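You operate a simulated robot arm through the tools that you are given. There is no shell and no other tool. Be economical: measure what you need, move in short steps, check, and stop when the job is done.

The job below is to be done with a simulated robot arm. You get a single attempt, and the scene is never put back.

## Task
Hook up the lower rod and test it at the air card's pressure.
Fine: yellow and green air couplers in by the card before the red air valve opens; run the rod out and home; shut the valve at the end; leave the other couplers in. Where these are worked on the way, their far stop is far enough and under half their travel is too little: red air valve.

The check looks at the end state, three seconds after you hand in, the way a careful person would. Anything else that was tipped, shoved, dropped, spilled or broken makes it a failure.

## Robot
A 7-joint arm with a two-finger parallel gripper, fixed in place. Base frame: the origin is at the foot of the arm, x ahead of it, y to its left, z up; the work surface is at about z = 0.86. Units: m, degrees, N and s.
With the tool pointing down near the work surface it reaches from about 0.3 to 0.74 m from the base axis. Its first joint turns from -115.0 to 115.0 degrees. Payload 3.91 kg.
The tool frame sits at the grasp point between the pads (the TCP): z along the fingers, y along the line on which they close. The tips reach 0.03 m beyond it. The gripper opens to 0.11 m. The fingers are 0.02 m wide and 0.01 m thick; the gripper's body (0.048 by 0.112 m) begins 0.055 m behind the TCP.
Orientation is told as [roll, pitch, yaw] about the base's x, y, z axes, in that order, counted from this pose: with the fingers straight down and closing along the base's y, the tool's x points along the base's -x, its y along +y and its z along -z.

## Interface
- The arm moves only by the tool move_arm. Its argument "deltas" is a list of rows, each an object of numbers (a shift or turn left out is 0, a gripper value left out holds the last): "claw": the finger opening in cm, from 0 to 11; "x", "y", "z": the shift along the base's x, y, z in cm; "rx", "ry", "rz": the turn, a rotation vector about the base's x, y, z in degrees. In form: [{"claw": .., "x": .., "y": .., "z": .., "rx": .., "ry": .., "rz": ..}, ...]. A call has 1 to 10 rows; each row is the pose to reach, as a shift and turn from the pose commanded when the call began. Rows are played at 5 a second. More than 0.05 m and 8.6 degrees between two rows, or a gripper value outside its range, and nothing of the call is played. A pose out of reach is approached as far as the arm can. The call stops where the force on the tool passes 80 N (or 10 N more than at its start, if that is more) or the arm is blocked; 0.2 s more then pass. The fingers move at their own pace (about 0.108 m/s each) and stop on an object; they squeeze with about 42 N. The grip force told is the motor's: it shows also when the fingers shut on nothing. Time passes only in rows, and 0.2 s behind the last, so rows that repeat a pose let the fingers close. The reply holds the time, the measured pose of the TCP, the force on the tool along the base axes, the opening and the grip force, in the units named above and with some noise, with the torque about the TCP (base axes, N m) and any sound that the robot's microphone picked up.
- Cameras (640 x 400 px; columns grow to the right, rows downward): "scene" is fixed at [0.3993, 0.6494, 1.502]; the picture's right is [-1.00, -0.03, 0.00], its down [-0.01, 0.25, -0.97] and it looks along [0.03, -0.97, -0.25] (base axes); focal length 340 px, centre (320, 200). "wrist" rides on the gripper at [0.072, 0.017, -0.103] in the tool frame; the picture's right is [-0.23, 0.97, 0.00], its down [-0.76, -0.18, -0.62] and it looks along [-0.61, -0.14, 0.78] (tool axes); focal length 222 px, centre (320, 200). There is no depth. A picture from a camera that has moved, and an enlarged one, comes with that camera's place and axes in the base frame and with its lens.
- get_image(camera): a new picture of that camera. The clock stands still meanwhile.
- raise_lower(by): slides the trunk up (or, below 0, down) by that many m; the arm rides with it, the base frame stays. It gives what a move gives, with no picture.
- enlarge(camera, box): a new picture of the part [left, top, right, bottom] of that camera's present view, enlarged. The clock stands still meanwhile.
- job_done(): hands the job in; it is judged then, once.

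Work in short steps. Places have to be worked out from the pictures, the camera data and where the tool is seen: move nearer, look again, correct. Check each grasp and each placing, and mend what went wrong. You have 120 turns and 84 pictures in all, those below and enlarged ones among them. Open the gripper and draw the arm clear of the work before you hand the job in, unless the task says otherwise; then end with one line.

The tools are called after "Emit:" as a command line: name --argument value ..., lists and objects as JSON in quotes. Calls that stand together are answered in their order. move_arm: Moves the arm, as the interface text tells. Its arguments: {"type":"object","properties":{"deltas":{"type":"array","items":{"type":"object","properties":{"claw":{"type":"number"},"x":{"type":"number"},"y":{"type":"number"},"z":{"type":"number"},"rx":{"type":"number"},"ry":{"type":"number"},"rz":{"type":"number"}}}}},"required":["deltas"]} The other tools are called the same way: raise_lower (by) slides the trunk up or down; get_image (camera) takes a picture; enlarge (camera, box) takes an enlarged picture of a part of a camera's view; job_done () hands the job in.

At the start:

```text
time_s: 0.0
eef_pos: [0.3628, -0.1905, 1.4676]
ee_rot: [0.0, -0.1, -0.1]
contact_force: [0.2, -0.5, -0.1]
ft_torque: [-0.02, 0.02, -0.02]
gripper_width: 0.1102
grasp_force: 0.0
trunk travel left (down, up): [-0.875, 0.115]
```

scene: 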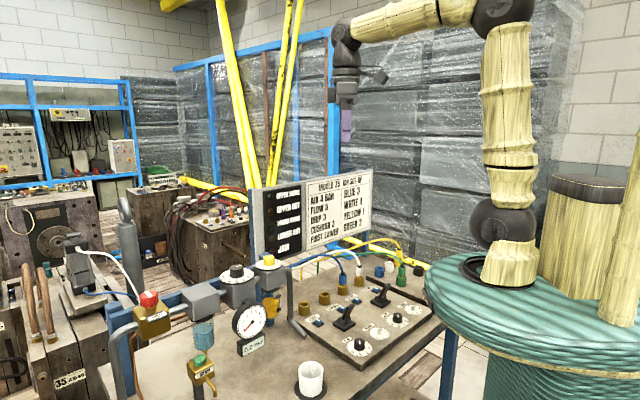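
wrist: 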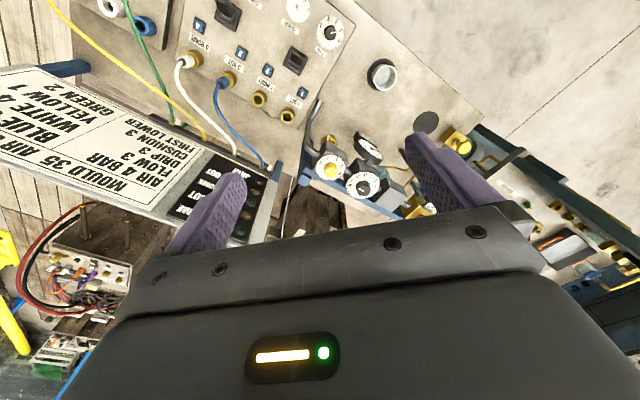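

The card and panel need reading first; I enlarge the card, the panel and the bench's left part.

Emit:
enlarge --camera "scene" --box '[240, 160, 380, 260]'

Emit:
enlarge --camera "scene" --box '[280, 230, 450, 370]'

Emit:
enlarge --camera "scene" --box '[100, 240, 300, 400]'

Emit:
enlarge --camera "wrist" --box '[80, 0, 420, 200]'

```text
4.00 times, centred on (310, 210) of scene
camera zoom: at [0.3993, 0.6494, 1.502], right [-1.0, -0.03, 0.0], down [-0.01, 0.25, -0.97], along [0.03, -0.97, -0.25], focal length 1360 px, centre (360, 160)
```

zoom: 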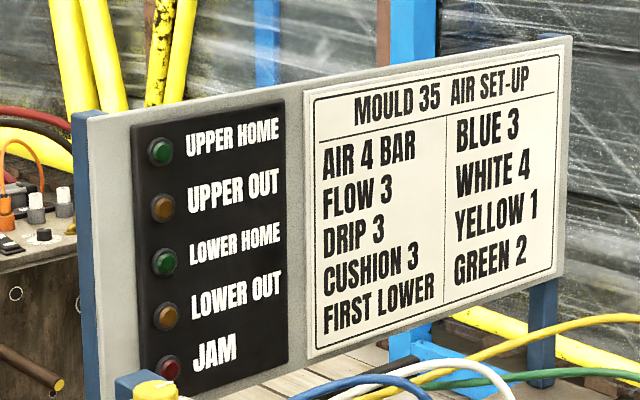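

```text
2.86 times, centred on (365, 300) of scene
camera zoom: at [0.3993, 0.6494, 1.502], right [-1.0, -0.03, 0.0], down [-0.01, 0.25, -0.97], along [0.03, -0.97, -0.25], focal length 972 px, centre (191, -86)
```

zoom: 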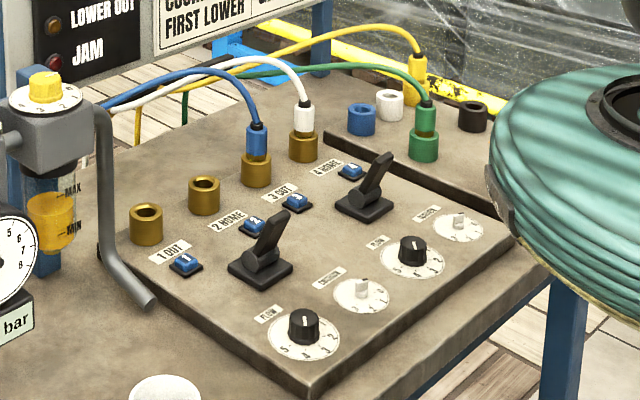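

```text
2.50 times, centred on (200, 320) of scene
camera zoom: at [0.3993, 0.6494, 1.502], right [-1.0, -0.03, 0.0], down [-0.01, 0.25, -0.97], along [0.03, -0.97, -0.25], focal length 850 px, centre (620, -100)
```

zoom: 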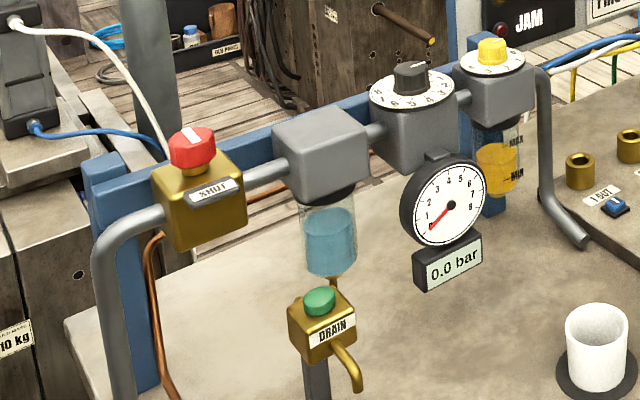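

```text
1.88 times, centred on (250, 100) of wrist
camera zoom: at [0.2918, -0.1744, 1.5692], right [0.23, 0.97, 0.0], down [0.76, -0.18, 0.62], along [0.61, -0.14, -0.78], focal length 418 px, centre (452, 388)
```

zoom: 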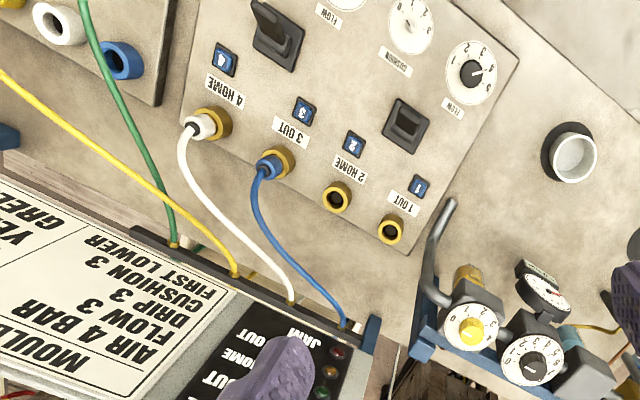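

The card says 4 bar, yellow in port 1, green in port 2; those couplers are parked near about (0.12,-0.63) and (0.14,-0.46). I turn the wrist camera towards the parked couplers for a closer look.

Emit:
move_arm --deltas '[{"x": -2, "y": -1, "z": -2, "rz": -7}, {"x": -4, "y": -3, "z": -4, "rz": -14}, {"x": -6, "y": -4, "z": -6, "rz": -21}, {"x": -8, "y": -6, "z": -8, "rz": -28}, {"x": -10, "y": -7, "z": -10, "rz": -35}, {"x": -12, "y": -8, "z": -12, "rz": -42}, {"x": -14, "y": -10, "z": -14, "rz": -49}, {"x": -16, "y": -11, "z": -15, "rz": -56}, {"x": -18, "y": -12, "z": -16, "rz": -63}, {"x": -19, "y": -13, "z": -17, "rz": -70}]'

Emit:
get_image --camera "wrist"

```text
time_s: 2.2
eef_pos: [0.1733, -0.3223, 1.2954]
ee_rot: [0.0, -0.1, -70.2]
contact_force: [0.6, 0.5, 0.6]
ft_torque: [0.03, 0.0, -0.01]
gripper_width: 0.1099
grasp_force: 0.2
trunk travel left (down, up): [-0.875, 0.115]
```

```text
77 pictures are left
camera wrist: at [0.1657, -0.2476, 1.3975], right [0.99, 0.12, 0.0], down [0.09, -0.78, 0.62], along [0.07, -0.62, -0.78], focal length 222 px, centre (320, 200)
```

wrist: 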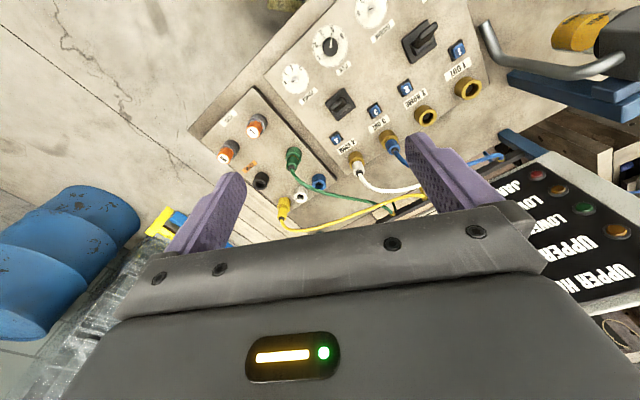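

I enlarge the parking block and panel.

Emit:
enlarge --camera "wrist" --box '[190, 80, 350, 230]'

Emit:
enlarge --camera "wrist" --box '[270, 0, 510, 170]'

```text
2.67 times, centred on (270, 155) of wrist
camera zoom: at [0.1657, -0.2476, 1.3975], right [0.99, 0.12, 0.0], down [0.09, -0.78, 0.62], along [0.07, -0.62, -0.78], focal length 592 px, centre (453, 320)
```

zoom: 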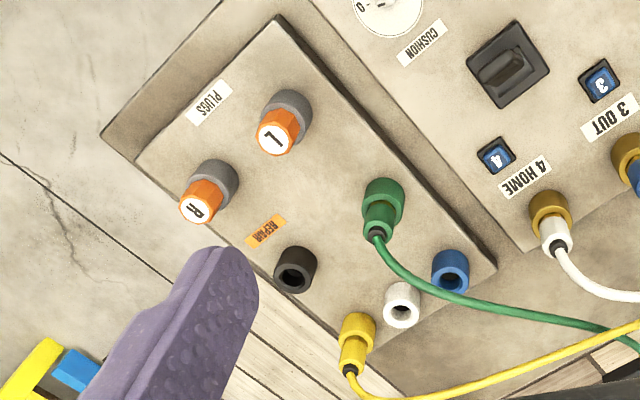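

```text
2.35 times, centred on (390, 85) of wrist
camera zoom: at [0.1657, -0.2476, 1.3975], right [0.99, 0.12, 0.0], down [0.09, -0.78, 0.62], along [0.07, -0.62, -0.78], focal length 523 px, centre (155, 471)
```

zoom: 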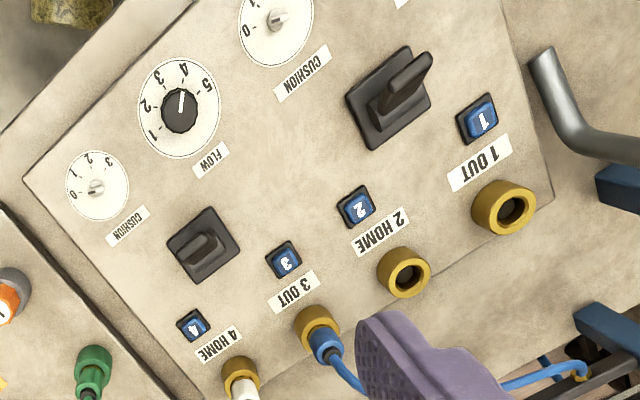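

Yellow's tip is at about (0.108,-0.69,0.95) and green's at about (0.129,-0.525,0.95), with hoses running off toward +x. I go above yellow with the fingers closing along y and look.

Emit:
move_arm --deltas '[{"x": -0.7, "y": -3.6, "z": -1.5, "rz": 7}, {"x": -1.3, "y": -7.2, "z": -3, "rz": 14}, {"x": -2, "y": -10.8, "z": -4.5, "rz": 21}, {"x": -2.7, "y": -14.4, "z": -6, "rz": 28}, {"x": -3.3, "y": -18, "z": -7.5, "rz": 35}, {"x": -4, "y": -21.6, "z": -9, "rz": 42}, {"x": -4.7, "y": -25.2, "z": -10.5, "rz": 49}, {"x": -5.3, "y": -28.8, "z": -12, "rz": 56}, {"x": -6, "y": -32.4, "z": -13.5, "rz": 63}, {"x": -6.7, "y": -36.3, "z": -15, "rz": 70}]'

Emit:
get_image --camera "wrist"

Emit:
get_image --camera "scene"

```text
time_s: 4.4
eef_pos: [0.1059, -0.6861, 1.1433]
ee_rot: [0.1, -0.1, 0.0]
contact_force: [-0.1, -0.1, 0.3]
ft_torque: [0.07, 0.02, 0.0]
gripper_width: 0.1102
grasp_force: 0.1
trunk travel left (down, up): [-0.875, 0.115]
```

```text
74 pictures are left
camera wrist: at [0.0338, -0.6697, 1.2457], right [0.23, 0.97, 0.0], down [0.76, -0.18, 0.62], along [0.61, -0.14, -0.78], focal length 222 px, centre (320, 200)
```

wrist: 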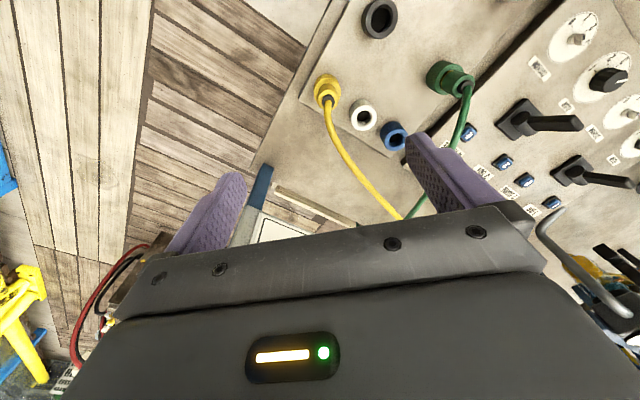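

```text
73 pictures are left
```

scene: 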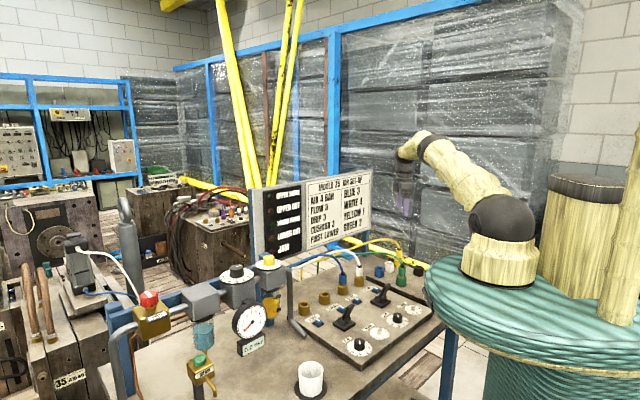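

Yellow sits close to (0.10,-0.675), its hose running at about +20°. I zoom to fix its axis before going down.

Emit:
enlarge --camera "wrist" --box '[280, 50, 380, 130]'

Emit:
enlarge --camera "scene" --box '[360, 220, 440, 300]'

```text
5.00 times, centred on (330, 90) of wrist
camera zoom: at [0.0338, -0.6697, 1.2457], right [0.23, 0.97, 0.0], down [0.76, -0.18, 0.62], along [0.61, -0.14, -0.78], focal length 1111 px, centre (270, 750)
```

zoom: 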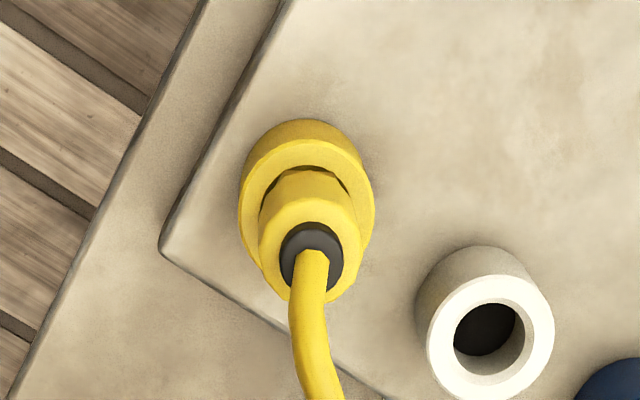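

```text
5.00 times, centred on (400, 260) of scene
camera zoom: at [0.3993, 0.6494, 1.502], right [-1.0, -0.03, 0.0], down [-0.01, 0.25, -0.97], along [0.03, -0.97, -0.25], focal length 1700 px, centre (-80, -100)
```

zoom: 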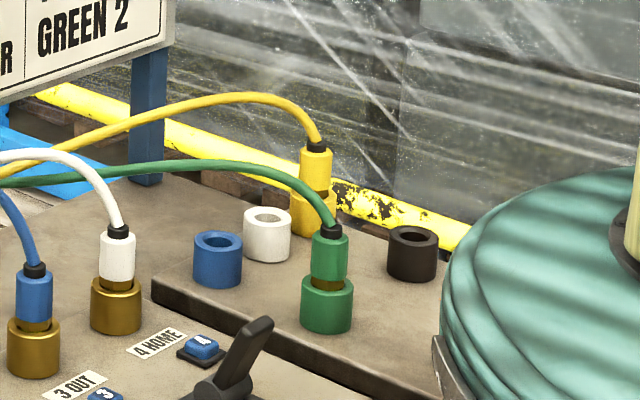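

Boot at about (0.111,-0.676,0.948), body roughly z 0.905–0.943. I lower so the tips stay just above the collar, still open.

Emit:
move_arm --deltas '[{"x": 0.5, "y": 1.0, "z": -3, "rz": 5, "claw": 8}, {"x": 0.5, "y": 1.0, "z": -6.5, "rz": 10}, {"x": 0.5, "y": 1.0, "z": -10, "rz": 15}, {"x": 0.5, "y": 1.0, "z": -13, "rz": 15}, {"x": 0.5, "y": 1.0, "z": -15, "rz": 15}]'

Emit:
get_image --camera "wrist"

Emit:
enlarge --camera "scene" --box '[360, 200, 440, 280]'

```text
time_s: 5.6
eef_pos: [0.1135, -0.6751, 0.9936]
ee_rot: [0.0, 0.0, 15.0]
contact_force: [0.0, -0.1, 0.2]
ft_torque: [-0.01, -0.01, 0.01]
gripper_width: 0.0799
grasp_force: 0.1
trunk travel left (down, up): [-0.875, 0.115]
```

```text
70 pictures are left
camera wrist: at [0.0403, -0.6768, 1.0974], right [-0.03, 1.0, 0.0], down [0.78, 0.03, 0.62], along [0.62, 0.02, -0.78], focal length 222 px, centre (320, 200)
```

wrist: 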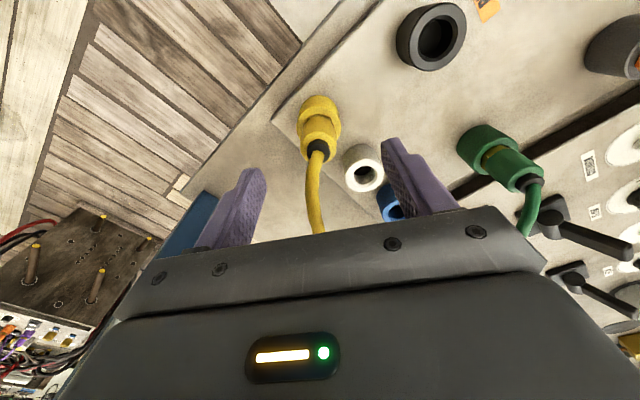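

```text
5.00 times, centred on (400, 240) of scene
camera zoom: at [0.3993, 0.6494, 1.502], right [-1.0, -0.03, 0.0], down [-0.01, 0.25, -0.97], along [0.03, -0.97, -0.25], focal length 1700 px, centre (-80, 0)
```

zoom: 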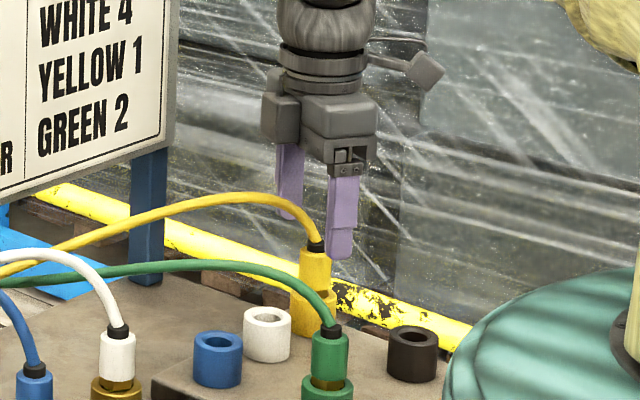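

Aligned within a couple of mm. I descend the last 5.6 cm.

Emit:
move_arm --deltas '[{"x": -0.1, "z": -2}, {"x": -0.2, "z": -4}, {"x": -0.2, "z": -5.6}, {"x": -0.2, "z": -5.6}]'

Emit:
enlarge --camera "scene" --box '[360, 200, 440, 280]'

```text
time_s: 6.6
eef_pos: [0.1126, -0.6742, 0.9413]
ee_rot: [0.0, -0.1, 15.0]
contact_force: [0.5, -0.6, 0.7]
ft_torque: [0.0, 0.0, -0.02]
gripper_width: 0.08
grasp_force: 0.0
trunk travel left (down, up): [-0.875, 0.115]
```

```text
5.00 times, centred on (400, 240) of scene
camera zoom: at [0.3993, 0.6494, 1.502], right [-1.0, -0.03, 0.0], down [-0.01, 0.25, -0.97], along [0.03, -0.97, -0.25], focal length 1700 px, centre (-80, 0)
```

zoom: 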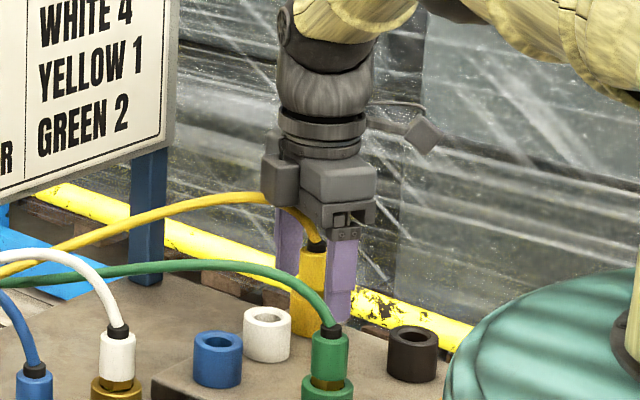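

Fingers straddle the body with the tips just above the collar. I close.

Emit:
move_arm --deltas '[{"claw": 0}, {"claw": 0}, {"claw": 0}, {"claw": 0}]'

Emit:
enlarge --camera "scene" --box '[360, 200, 440, 280]'

```text
time_s: 7.6
eef_pos: [0.1118, -0.6741, 0.9405]
ee_rot: [0.0, 0.0, 15.0]
contact_force: [1.7, -3.8, -2.9]
ft_torque: [-0.31, -0.1, -0.24]
gripper_width: 0.037
grasp_force: 44.8
trunk travel left (down, up): [-0.875, 0.115]
```

```text
5.00 times, centred on (400, 240) of scene
camera zoom: at [0.3993, 0.6494, 1.502], right [-1.0, -0.03, 0.0], down [-0.01, 0.25, -0.97], along [0.03, -0.97, -0.25], focal length 1700 px, centre (-80, 0)
```

zoom: 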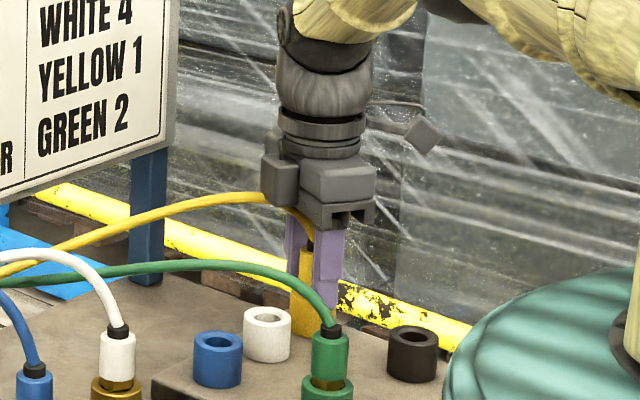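

Gripped at 37 mm. I pull straight up slowly.

Emit:
move_arm --deltas '[{"z": 0.7}, {"z": 1.5}, {"z": 2.5}, {"z": 4}, {"z": 6}, {"z": 8}]'

Emit:
enlarge --camera "scene" --box '[340, 180, 440, 280]'

```text
time_s: 9.0
eef_pos: [0.1092, -0.6741, 1.0208]
ee_rot: [0.2, 0.0, 15.0]
contact_force: [0.6, -0.5, -0.4]
ft_torque: [0.01, 0.0, 0.0]
gripper_width: 0.0245
grasp_force: 42.2
trunk travel left (down, up): [-0.875, 0.115]
```

```text
4.00 times, centred on (390, 230) of scene
camera zoom: at [0.3993, 0.6494, 1.502], right [-1.0, -0.03, 0.0], down [-0.01, 0.25, -0.97], along [0.03, -0.97, -0.25], focal length 1360 px, centre (40, 80)
```

zoom: 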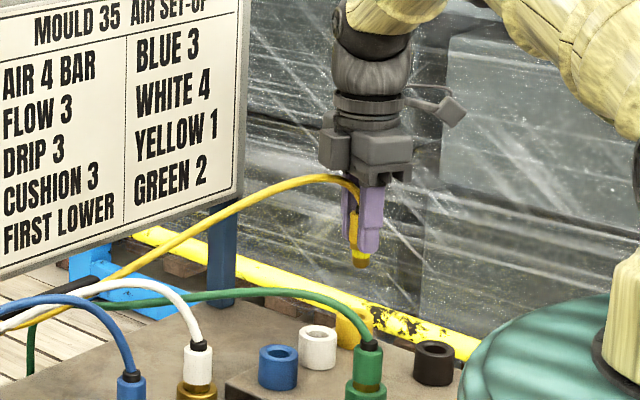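

Yellow is out, its nose about 5.5 cm below the TCP. I carry it high toward port 1 and look from short of it.

Emit:
move_arm --deltas '[{"z": 4}, {"z": 8}, {"x": 2.7, "y": 3.7, "z": 10, "rz": -2}, {"x": 5.5, "y": 7.5, "z": 10, "rz": -4}, {"x": 8.2, "y": 11.2, "z": 10, "rz": -6}, {"x": 11, "y": 15, "z": 10, "rz": -8}, {"x": 13.7, "y": 18.7, "z": 10, "rz": -10}, {"x": 16.5, "y": 22.5, "z": 10, "rz": -12}, {"x": 19.2, "y": 26.2, "z": 10, "rz": -14}, {"x": 22, "y": 30, "z": 10, "rz": -15}]'

Emit:
get_image --camera "wrist"

Emit:
get_image --camera "scene"

```text
time_s: 11.2
eef_pos: [0.3321, -0.3711, 1.1188]
ee_rot: [0.0, 0.1, -0.1]
contact_force: [-0.4, 0.6, -0.5]
ft_torque: [-0.01, 0.03, 0.01]
gripper_width: 0.0242
grasp_force: 41.8
trunk travel left (down, up): [-0.875, 0.115]
```

```text
65 pictures are left
camera wrist: at [0.2605, -0.3544, 1.2213], right [0.23, 0.97, 0.0], down [0.76, -0.18, 0.62], along [0.61, -0.14, -0.78], focal length 222 px, centre (320, 200)
```

wrist: 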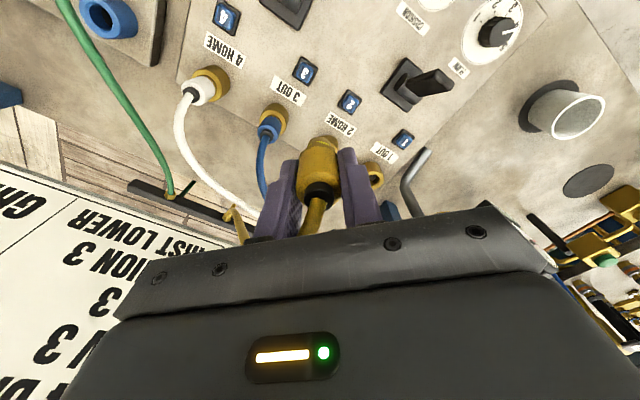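

```text
64 pictures are left
```

scene: 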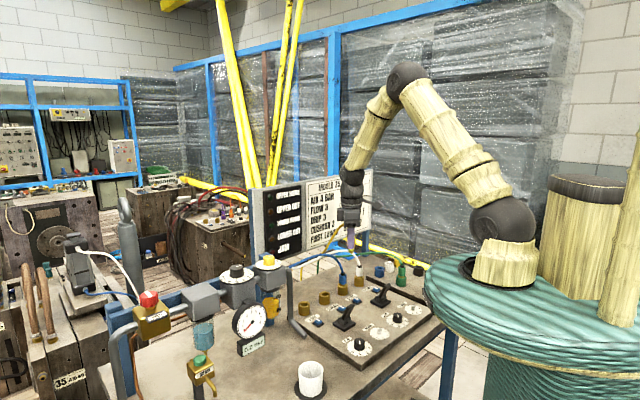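

Port 1 is consistent at about (0.47,-0.312). I enlarge both views to refine it.

Emit:
enlarge --camera "wrist" --box '[260, 110, 440, 230]'

Emit:
enlarge --camera "scene" --box '[285, 250, 365, 320]'

```text
3.33 times, centred on (350, 170) of wrist
camera zoom: at [0.2605, -0.3544, 1.2213], right [0.23, 0.97, 0.0], down [0.76, -0.18, 0.62], along [0.61, -0.14, -0.78], focal length 740 px, centre (220, 300)
```

zoom: 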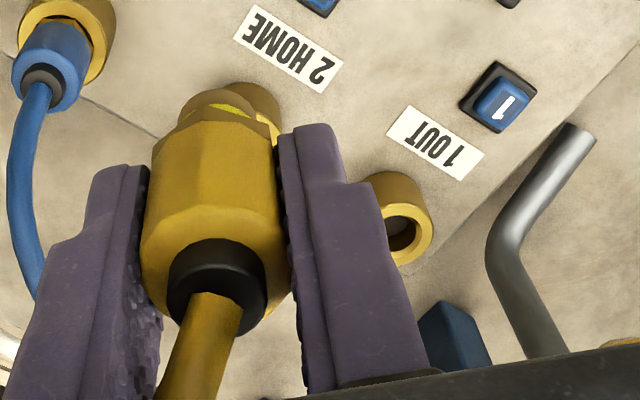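

```text
5.71 times, centred on (325, 285) of scene
camera zoom: at [0.3993, 0.6494, 1.502], right [-1.0, -0.03, 0.0], down [-0.01, 0.25, -0.97], along [0.03, -0.97, -0.25], focal length 1943 px, centre (291, -286)
```

zoom: 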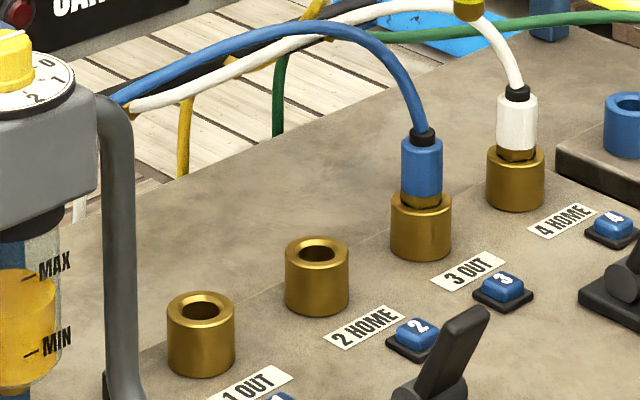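

Triangulated: port 1 rim at (0.478,-0.3135,0.914), and the vertical pipe is near (0.513,-0.263). To clear it I turn the gripper to yaw 55 and hover above port 1.

Emit:
move_arm --deltas '[{"x": 1.8, "y": 0.7, "rz": 7}, {"x": 3.6, "y": 1.4, "rz": 14}, {"x": 5.4, "y": 2.1, "rz": 21}, {"x": 7.2, "y": 2.8, "rz": 28}, {"x": 9, "y": 3.5, "rz": 35}, {"x": 10.8, "y": 4.2, "rz": 42}, {"x": 12.6, "y": 5, "z": -1, "rz": 48}, {"x": 14.6, "y": 5.8, "z": -3, "rz": 55}, {"x": 14.6, "y": 5.8, "z": -6, "rz": 55}]'

Emit:
enlarge --camera "wrist" --box '[220, 90, 420, 230]'

Emit:
enlarge --camera "scene" --box '[285, 230, 365, 320]'

```text
time_s: 13.2
eef_pos: [0.477, -0.3163, 1.0595]
ee_rot: [0.1, 0.0, 55.1]
contact_force: [-0.5, -0.2, -0.8]
ft_torque: [-0.03, -0.04, 0.0]
gripper_width: 0.0246
grasp_force: 41.9
trunk travel left (down, up): [-0.875, 0.115]
```

```text
2.86 times, centred on (320, 160) of wrist
camera zoom: at [0.4226, -0.3674, 1.1629], right [-0.67, 0.74, 0.0], down [0.58, 0.52, 0.62], along [0.46, 0.42, -0.78], focal length 635 px, centre (320, 314)
```

zoom: 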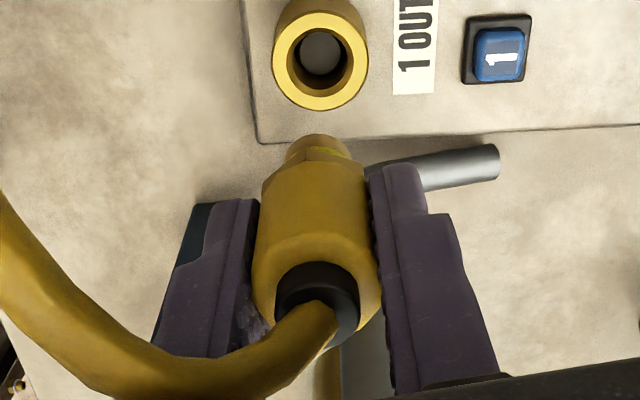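

```text
4.44 times, centred on (325, 275) of scene
camera zoom: at [0.3993, 0.6494, 1.502], right [-1.0, -0.03, 0.0], down [-0.01, 0.25, -0.97], along [0.03, -0.97, -0.25], focal length 1511 px, centre (298, -133)
```

zoom: 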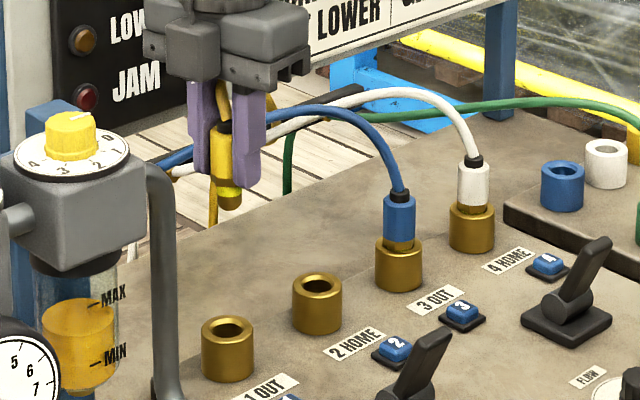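

Port reads (0.478,-0.3155) while the coupler sits about 3 mm short toward the camera. I correct by (+2,+3) mm and lower until the nose is about 1.5 cm above the rim.

Emit:
move_arm --deltas '[{"x": 0.2, "y": 0.3, "z": -2.5}, {"x": 0.2, "y": 0.3, "z": -5}, {"x": 0.2, "y": 0.3, "z": -7.3}, {"x": 0.2, "y": 0.3, "z": -7.3}]'

Emit:
enlarge --camera "wrist" --box '[250, 90, 390, 190]'

Emit:
enlarge --camera "scene" --box '[275, 250, 345, 320]'

```text
time_s: 14.2
eef_pos: [0.478, -0.3117, 0.9881]
ee_rot: [0.0, 0.0, 55.0]
contact_force: [0.4, 0.4, -0.1]
ft_torque: [0.0, 0.0, -0.03]
gripper_width: 0.0244
grasp_force: 41.7
trunk travel left (down, up): [-0.875, 0.115]
```

```text
4.00 times, centred on (320, 140) of wrist
camera zoom: at [0.4226, -0.3634, 1.0901], right [-0.67, 0.74, 0.0], down [0.58, 0.52, 0.62], along [0.46, 0.42, -0.78], focal length 888 px, centre (320, 440)
```

zoom: 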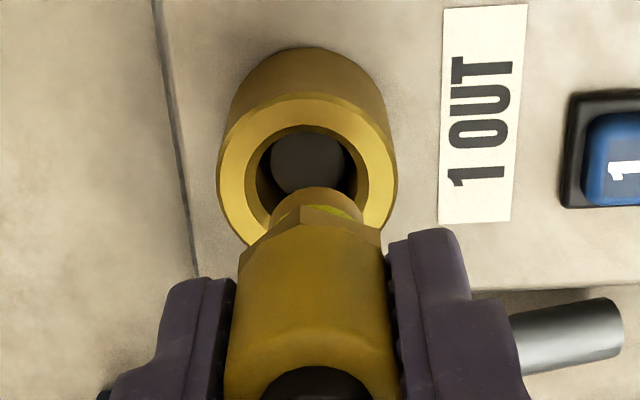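

```text
5.71 times, centred on (310, 285) of scene
camera zoom: at [0.3993, 0.6494, 1.502], right [-1.0, -0.03, 0.0], down [-0.01, 0.25, -0.97], along [0.03, -0.97, -0.25], focal length 1943 px, centre (377, -286)
```

zoom: 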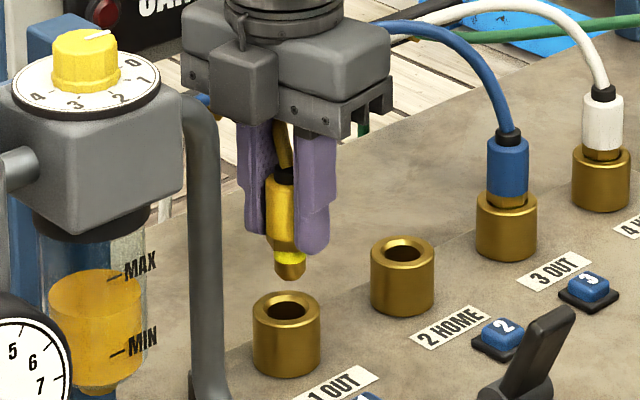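

Reworking the geometry, the coupler needs about (+0.6,-2.8) mm. I shift and lower until the nose enters, watching force.

Emit:
move_arm --deltas '[{"x": 0.06, "y": -0.28}, {"x": 0.06, "y": -0.28, "z": -0.8}, {"x": 0.06, "y": -0.28, "z": -1.6}, {"x": 0.06, "y": -0.28, "z": -2.2}, {"x": 0.06, "y": -0.28, "z": -2.7}]'

Emit:
enlarge --camera "wrist" --box '[250, 90, 390, 190]'

Emit:
enlarge --camera "scene" --box '[275, 250, 345, 320]'

```text
time_s: 15.4
eef_pos: [0.4784, -0.3161, 0.9605]
ee_rot: [0.0, 0.0, 55.1]
contact_force: [2.2, 1.7, 0.4]
ft_torque: [0.12, -0.14, 0.0]
gripper_width: 0.0243
grasp_force: 42.1
trunk travel left (down, up): [-0.875, 0.115]
```

```text
4.00 times, centred on (320, 140) of wrist
camera zoom: at [0.424, -0.3657, 1.0623], right [-0.67, 0.74, 0.0], down [0.58, 0.52, 0.62], along [0.46, 0.42, -0.78], focal length 888 px, centre (320, 440)
```

zoom: 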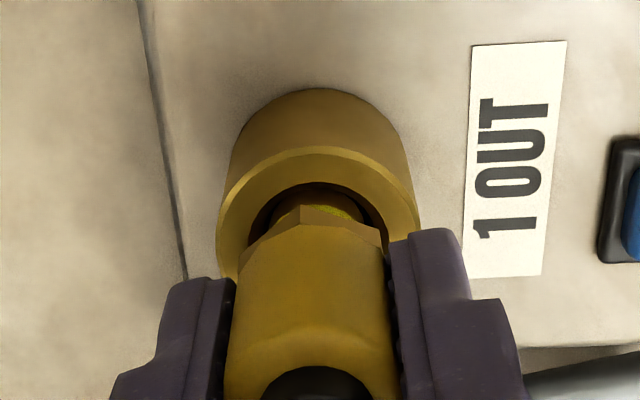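

```text
5.71 times, centred on (310, 285) of scene
camera zoom: at [0.3993, 0.6494, 1.502], right [-1.0, -0.03, 0.0], down [-0.01, 0.25, -0.97], along [0.03, -0.97, -0.25], focal length 1943 px, centre (377, -286)
```

zoom: 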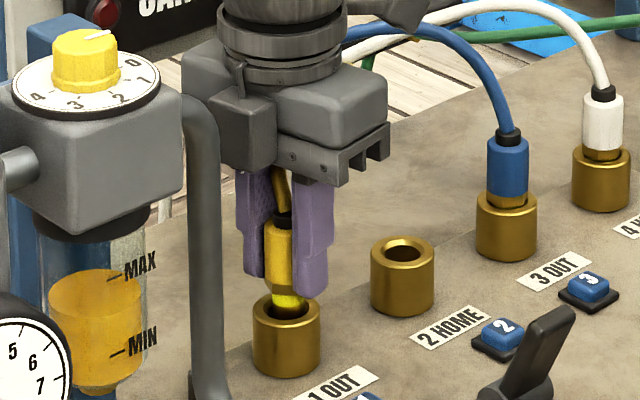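

The nose is in the mouth. I push further in small steps until it clicks or force rises.

Emit:
move_arm --deltas '[{"z": -0.3}, {"z": -0.6}, {"z": -0.8}, {"z": -1.0}, {"z": -1.2}]'

Emit:
enlarge --camera "scene" --box '[275, 250, 345, 320]'

```text
time_s: 16.6
eef_pos: [0.4785, -0.3151, 0.9485]
ee_rot: [-0.1, -0.1, 54.9]
contact_force: [4.5, 2.5, 2.0]
ft_torque: [0.13, -0.28, 0.04]
gripper_width: 0.0242
grasp_force: 42.2
trunk travel left (down, up): [-0.875, 0.115]
```

```text
5.71 times, centred on (310, 285) of scene
camera zoom: at [0.3993, 0.6494, 1.502], right [-1.0, -0.03, 0.0], down [-0.01, 0.25, -0.97], along [0.03, -0.97, -0.25], focal length 1943 px, centre (377, -286)
```

zoom: 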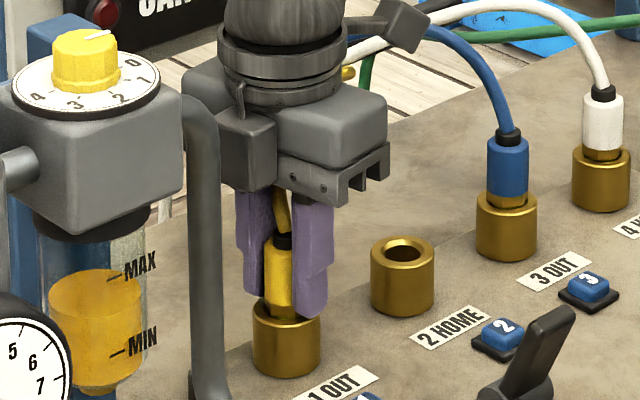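

Compared with the blue coupler it is about 2 mm from seated. I push a little more, nudging toward the lateral force relief.

Emit:
move_arm --deltas '[{"x": 0.05, "z": -0.2}, {"x": 0.05, "z": -0.4}, {"x": 0.05, "z": -0.4}]'

Emit:
enlarge --camera "scene" --box '[275, 250, 345, 320]'

```text
time_s: 17.4
eef_pos: [0.4793, -0.315, 0.9483]
ee_rot: [-0.4, 0.0, 55.1]
contact_force: [3.2, 2.4, 30.4]
ft_torque: [0.1, -0.16, 0.01]
gripper_width: 0.0245
grasp_force: 41.9
trunk travel left (down, up): [-0.875, 0.115]
```

```text
5.71 times, centred on (310, 285) of scene
camera zoom: at [0.3993, 0.6494, 1.502], right [-1.0, -0.03, 0.0], down [-0.01, 0.25, -0.97], along [0.03, -0.97, -0.25], focal length 1943 px, centre (377, -286)
```

zoom: 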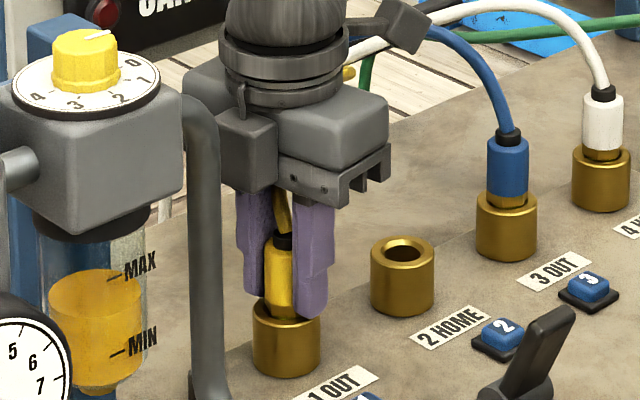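

It resists with 30 N; a latch may need more. I push on slightly.

Emit:
move_arm --deltas '[{"z": -0.3}, {"z": -0.6}, {"z": -0.6}]'

Emit:
enlarge --camera "scene" --box '[275, 250, 345, 320]'

```text
time_s: 18.2
eef_pos: [0.4785, -0.3174, 0.9437]
ee_rot: [-0.5, 0.1, 55.1]
contact_force: [2.9, -1.3, 59.0]
ft_torque: [0.91, 0.68, -0.06]
gripper_width: 0.0245
grasp_force: 41.8
trunk travel left (down, up): [-0.875, 0.115]
```

```text
5.71 times, centred on (310, 285) of scene
camera zoom: at [0.3993, 0.6494, 1.502], right [-1.0, -0.03, 0.0], down [-0.01, 0.25, -0.97], along [0.03, -0.97, -0.25], focal length 1943 px, centre (377, -286)
```

zoom: 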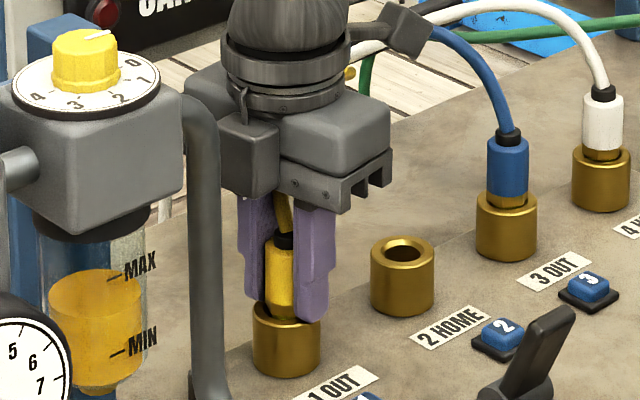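

The gripper slid a bit, the coupler stayed put — likely bottomed. I ease back and tug lightly to see whether it's latched.

Emit:
move_arm --deltas '[{"z": 0.5}, {"z": 0.9}, {"z": 1.2}, {"z": 1.4}]'

Emit:
enlarge --camera "scene" --box '[275, 250, 345, 320]'

```text
time_s: 19.2
eef_pos: [0.4786, -0.3161, 0.9493]
ee_rot: [0.5, -0.1, 55.0]
contact_force: [5.6, -7.3, -32.2]
ft_torque: [-0.35, -0.37, 0.02]
gripper_width: 0.0252
grasp_force: 42.2
trunk travel left (down, up): [-0.875, 0.115]
```

```text
5.71 times, centred on (310, 285) of scene
camera zoom: at [0.3993, 0.6494, 1.502], right [-1.0, -0.03, 0.0], down [-0.01, 0.25, -0.97], along [0.03, -0.97, -0.25], focal length 1943 px, centre (377, -286)
```

zoom: 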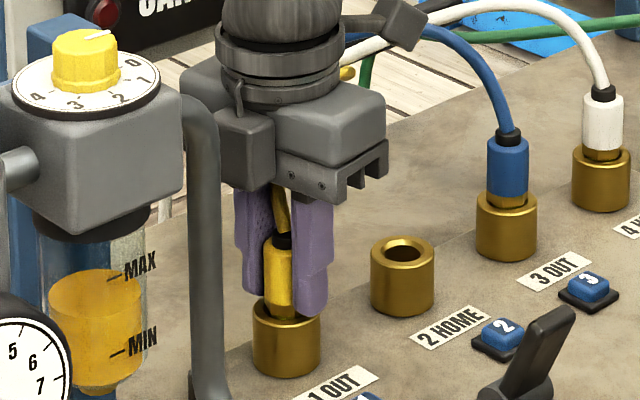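

It resists 32 N of pull: latched. I relax, open, and lift off.

Emit:
move_arm --deltas '[{"z": -0.4}, {"z": -0.4, "claw": 5}, {"z": -0.4, "claw": 5}, {"z": -0.4, "claw": 5}, {"z": 2.5}, {"z": 6}, {"z": 10}, {"z": 14}, {"z": 18}]'

Emit:
get_image --camera "scene"

Emit:
get_image --camera "wrist"

```text
time_s: 21.2
eef_pos: [0.4767, -0.3157, 1.1343]
ee_rot: [0.0, 0.0, 55.0]
contact_force: [-0.9, 0.8, -0.2]
ft_torque: [-0.04, 0.0, -0.03]
gripper_width: 0.0499
grasp_force: 0.0
trunk travel left (down, up): [-0.875, 0.115]
```

```text
51 pictures are left
```

scene: 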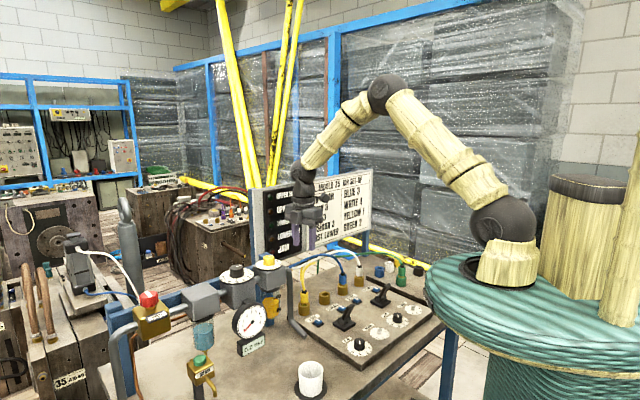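

```text
50 pictures are left
camera wrist: at [0.4216, -0.365, 1.2376], right [-0.67, 0.74, 0.0], down [0.58, 0.52, 0.62], along [0.46, 0.42, -0.78], focal length 222 px, centre (320, 200)
```

wrist: 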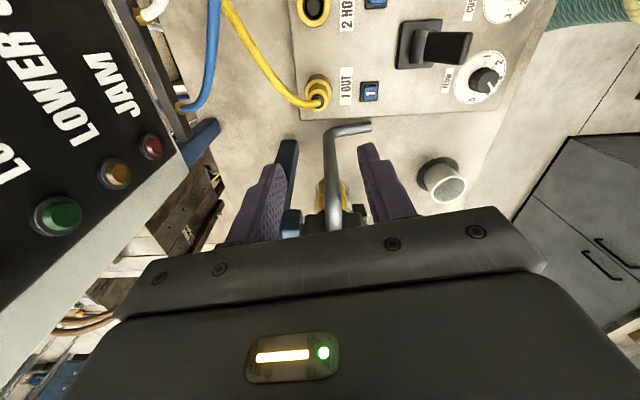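

Yellow sits in port 1. Now I travel to green, at about (0.13,-0.517), turning to yaw -15.

Emit:
move_arm --deltas '[{"x": -3.5, "y": -2, "rz": -7, "claw": 8}, {"x": -6.9, "y": -4, "rz": -14}, {"x": -10.4, "y": -6, "rz": -21}, {"x": -13.9, "y": -8, "rz": -28}, {"x": -17.3, "y": -10, "rz": -35}, {"x": -20.8, "y": -12, "rz": -42}, {"x": -24.3, "y": -14, "rz": -49}, {"x": -27.8, "y": -16, "rz": -56}, {"x": -31.2, "y": -18, "z": -1, "rz": -63}, {"x": -34.7, "y": -20.1, "z": -3, "rz": -70}]'

Emit:
get_image --camera "wrist"

```text
time_s: 23.4
eef_pos: [0.1279, -0.5174, 1.1017]
ee_rot: [0.0, 0.0, -15.2]
contact_force: [0.4, -0.3, -0.2]
ft_torque: [0.0, -0.02, 0.01]
gripper_width: 0.0801
grasp_force: 0.1
trunk travel left (down, up): [-0.875, 0.115]
```

```text
49 pictures are left
camera wrist: at [0.0633, -0.4828, 1.2035], right [0.47, 0.88, 0.0], down [0.69, -0.37, 0.62], along [0.55, -0.3, -0.78], focal length 222 px, centre (320, 200)
```

wrist: 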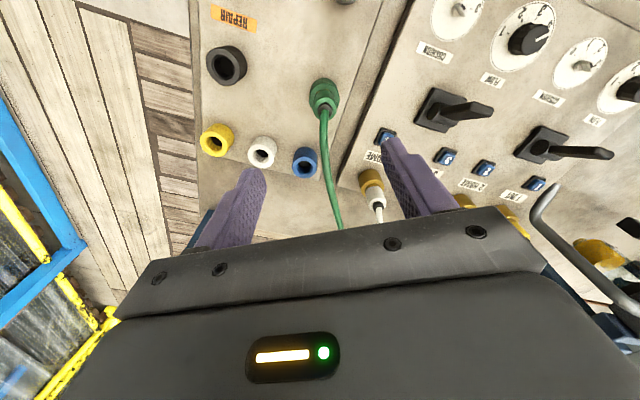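

Green boot at (0.132,-0.516). I shift over it and lower to z≈0.949, slightly higher than before to stay off the collar, then close.

Emit:
move_arm --deltas '[{"x": 0.4, "y": 0.1, "z": -4}, {"x": 0.4, "y": 0.1, "z": -8}, {"x": 0.4, "y": 0.1, "z": -12}, {"x": 0.4, "y": 0.1, "z": -15.3}, {"x": 0.4, "y": 0.1, "z": -15.3}]'

Emit:
get_image --camera "wrist"

Emit:
enlarge --camera "scene" --box '[370, 220, 440, 290]'

```text
time_s: 24.6
eef_pos: [0.1363, -0.5161, 0.9477]
ee_rot: [0.0, 0.0, -15.0]
contact_force: [0.7, -0.2, 0.1]
ft_torque: [0.0, -0.01, 0.03]
gripper_width: 0.0799
grasp_force: 0.0
trunk travel left (down, up): [-0.875, 0.115]
```

```text
48 pictures are left
camera wrist: at [0.0705, -0.4816, 1.0506], right [0.47, 0.88, 0.0], down [0.69, -0.37, 0.62], along [0.55, -0.29, -0.78], focal length 222 px, centre (320, 200)
```

wrist: 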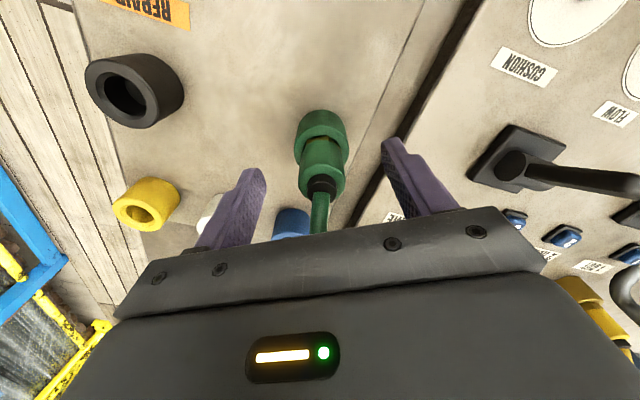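

```text
5.71 times, centred on (405, 255) of scene
camera zoom: at [0.3993, 0.6494, 1.502], right [-1.0, -0.03, 0.0], down [-0.01, 0.25, -0.97], along [0.03, -0.97, -0.25], focal length 1943 px, centre (-166, -114)
```

zoom: 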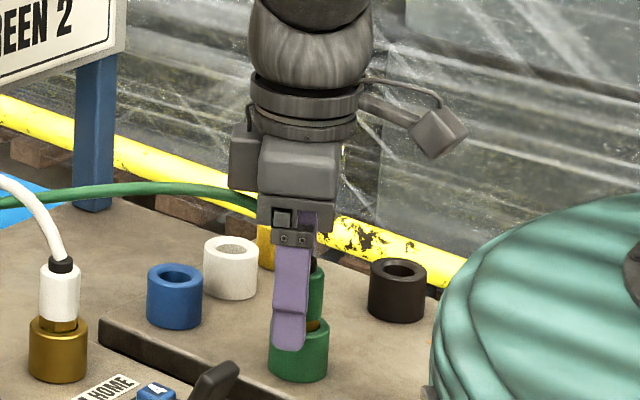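

The tool is about 4 mm too far in +x. I shift back and close.

Emit:
move_arm --deltas '[{"x": -0.4, "y": 0.1}, {"x": -0.4, "y": 0.1, "claw": 0}, {"x": -0.4, "y": 0.1}, {"x": -0.4, "y": 0.1}, {"x": -0.4, "y": 0.1}]'

Emit:
enlarge --camera "scene" --box '[370, 220, 440, 290]'

```text
time_s: 25.8
eef_pos: [0.1319, -0.5147, 0.9484]
ee_rot: [-0.1, 0.0, -15.1]
contact_force: [1.3, 2.9, -0.3]
ft_torque: [0.18, -0.08, 0.01]
gripper_width: 0.0243
grasp_force: 41.6
trunk travel left (down, up): [-0.875, 0.115]
```

```text
5.71 times, centred on (405, 255) of scene
camera zoom: at [0.3993, 0.6494, 1.502], right [-1.0, -0.03, 0.0], down [-0.01, 0.25, -0.97], along [0.03, -0.97, -0.25], focal length 1943 px, centre (-166, -114)
```

zoom: 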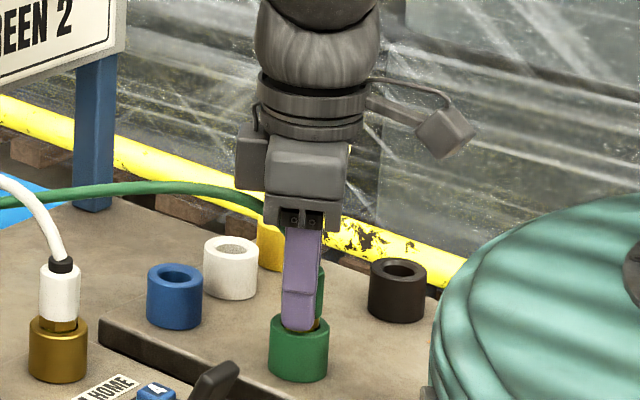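

Gripped on the body. I pull straight up, then carry to above port 2, about (0.415,-0.3765), at yaw 44.

Emit:
move_arm --deltas '[{"z": 0.7}, {"z": 1.5}, {"z": 3}, {"z": 5}, {"z": 8}, {"z": 11}, {"z": 15}]'

Emit:
move_arm --deltas '[{"x": 3.5, "y": 1.7, "rz": 7.4}, {"x": 7, "y": 3.4, "rz": 14.8}, {"x": 10.5, "y": 5.1, "rz": 22.1}, {"x": 14, "y": 6.8, "rz": 29.5}, {"x": 17.5, "y": 8.5, "rz": 36.9}, {"x": 21, "y": 10.2, "rz": 44.2}, {"x": 24.6, "y": 12, "rz": 51.6}, {"x": 28.3, "y": 13.8, "rz": 59}, {"x": 28.3, "y": 13.8, "z": -3, "rz": 59}]'

Emit:
enlarge --camera "wrist" --box '[220, 70, 420, 210]'

Emit:
enlarge --camera "scene" --box '[285, 230, 365, 320]'

```text
time_s: 27.4
eef_pos: [0.1309, -0.5163, 1.1]
ee_rot: [-0.1, 0.0, -14.9]
contact_force: [-0.4, -0.3, -0.3]
ft_torque: [-0.01, 0.02, -0.03]
gripper_width: 0.0247
grasp_force: 42.3
trunk travel left (down, up): [-0.875, 0.115]
```

```text
time_s: 29.4
eef_pos: [0.4162, -0.3759, 1.0712]
ee_rot: [-0.1, -0.1, 44.0]
contact_force: [-0.2, -0.1, -1.3]
ft_torque: [0.0, 0.01, 0.02]
gripper_width: 0.0242
grasp_force: 42.6
trunk travel left (down, up): [-0.875, 0.115]
```

```text
2.86 times, centred on (320, 140) of wrist
camera zoom: at [0.3532, -0.4152, 1.1732], right [-0.51, 0.86, 0.0], down [0.67, 0.4, 0.62], along [0.54, 0.32, -0.78], focal length 635 px, centre (320, 371)
```

zoom: 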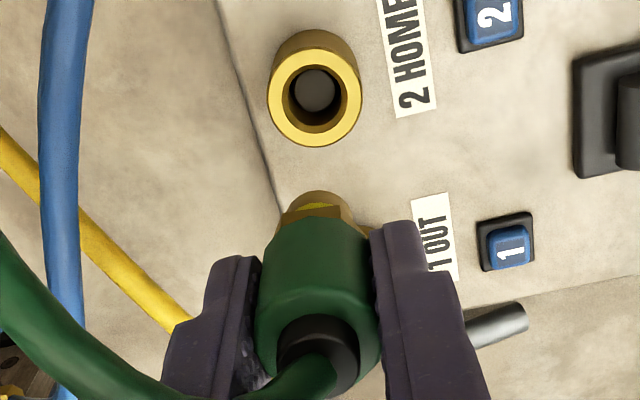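

```text
4.44 times, centred on (325, 275) of scene
camera zoom: at [0.3993, 0.6494, 1.502], right [-1.0, -0.03, 0.0], down [-0.01, 0.25, -0.97], along [0.03, -0.97, -0.25], focal length 1511 px, centre (298, -133)
```

zoom: 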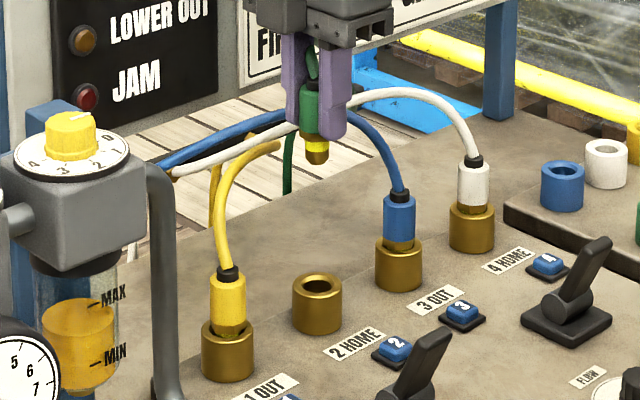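

Port 2 reads about (0.414,-0.380) from the wrist; the coupler is centred on the TCP. I shift and lower to just above the rim, then recheck.

Emit:
move_arm --deltas '[{"x": -0.25, "y": -0.35, "z": -2.5}, {"x": -0.25, "y": -0.35, "z": -5}, {"x": -0.25, "y": -0.35, "z": -7.8}, {"x": -0.25, "y": -0.35, "z": -7.8}]'

Emit:
enlarge --camera "wrist" --box '[250, 90, 390, 190]'

Emit:
enlarge --camera "scene" --box '[285, 240, 355, 310]'

```text
time_s: 30.4
eef_pos: [0.4132, -0.3775, 0.9917]
ee_rot: [0.0, 0.1, 43.9]
contact_force: [-0.8, 0.2, -0.8]
ft_torque: [0.0, -0.01, 0.01]
gripper_width: 0.0245
grasp_force: 42.4
trunk travel left (down, up): [-0.875, 0.115]
```

```text
4.00 times, centred on (320, 140) of wrist
camera zoom: at [0.3502, -0.4163, 1.0948], right [-0.51, 0.86, 0.0], down [0.67, 0.4, 0.62], along [0.54, 0.32, -0.78], focal length 888 px, centre (320, 440)
```

zoom: 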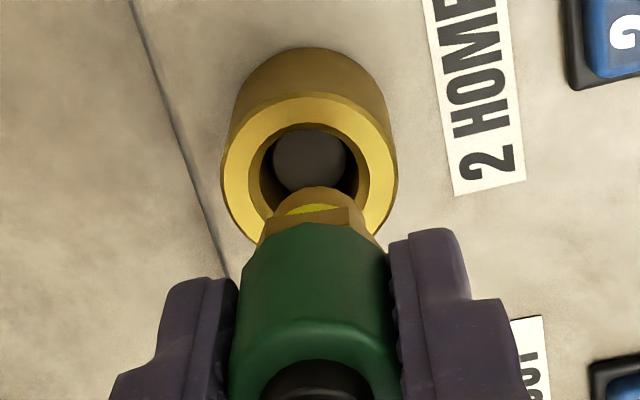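

```text
5.71 times, centred on (320, 275) of scene
camera zoom: at [0.3993, 0.6494, 1.502], right [-1.0, -0.03, 0.0], down [-0.01, 0.25, -0.97], along [0.03, -0.97, -0.25], focal length 1943 px, centre (320, -229)
```

zoom: 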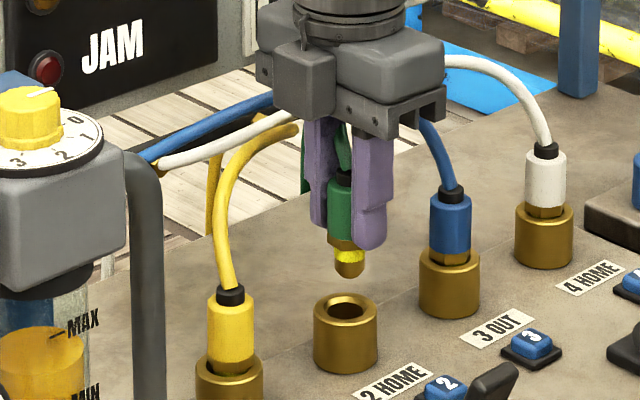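

Lateral offset is about 1.7 mm. I correct by (+1,-1.8) mm and insert in small steps.

Emit:
move_arm --deltas '[{"x": 0.1, "y": -0.18}, {"x": 0.1, "y": -0.18, "z": -1.2}, {"x": 0.1, "y": -0.18, "z": -2.2}, {"x": 0.1, "y": -0.18, "z": -3}, {"x": 0.1, "y": -0.18, "z": -3.6}]'

Emit:
enlarge --camera "scene" --box '[285, 240, 355, 310]'

```text
time_s: 31.6
eef_pos: [0.4141, -0.3813, 0.9548]
ee_rot: [0.2, -0.1, 44.0]
contact_force: [5.9, 8.1, -0.6]
ft_torque: [0.36, -0.29, 0.04]
gripper_width: 0.0245
grasp_force: 42.2
trunk travel left (down, up): [-0.875, 0.115]
```

```text
5.71 times, centred on (320, 275) of scene
camera zoom: at [0.3993, 0.6494, 1.502], right [-1.0, -0.03, 0.0], down [-0.01, 0.25, -0.97], along [0.03, -0.97, -0.25], focal length 1943 px, centre (320, -229)
```

zoom: 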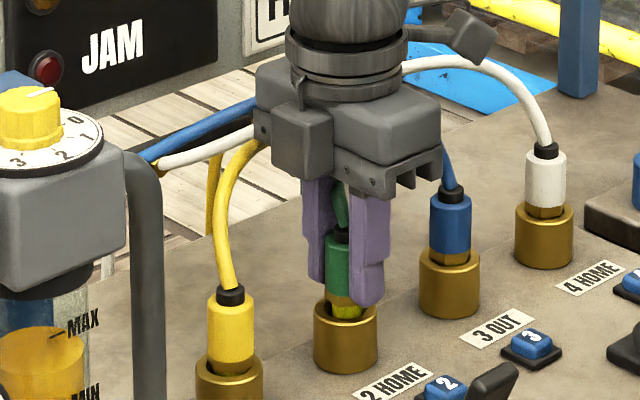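

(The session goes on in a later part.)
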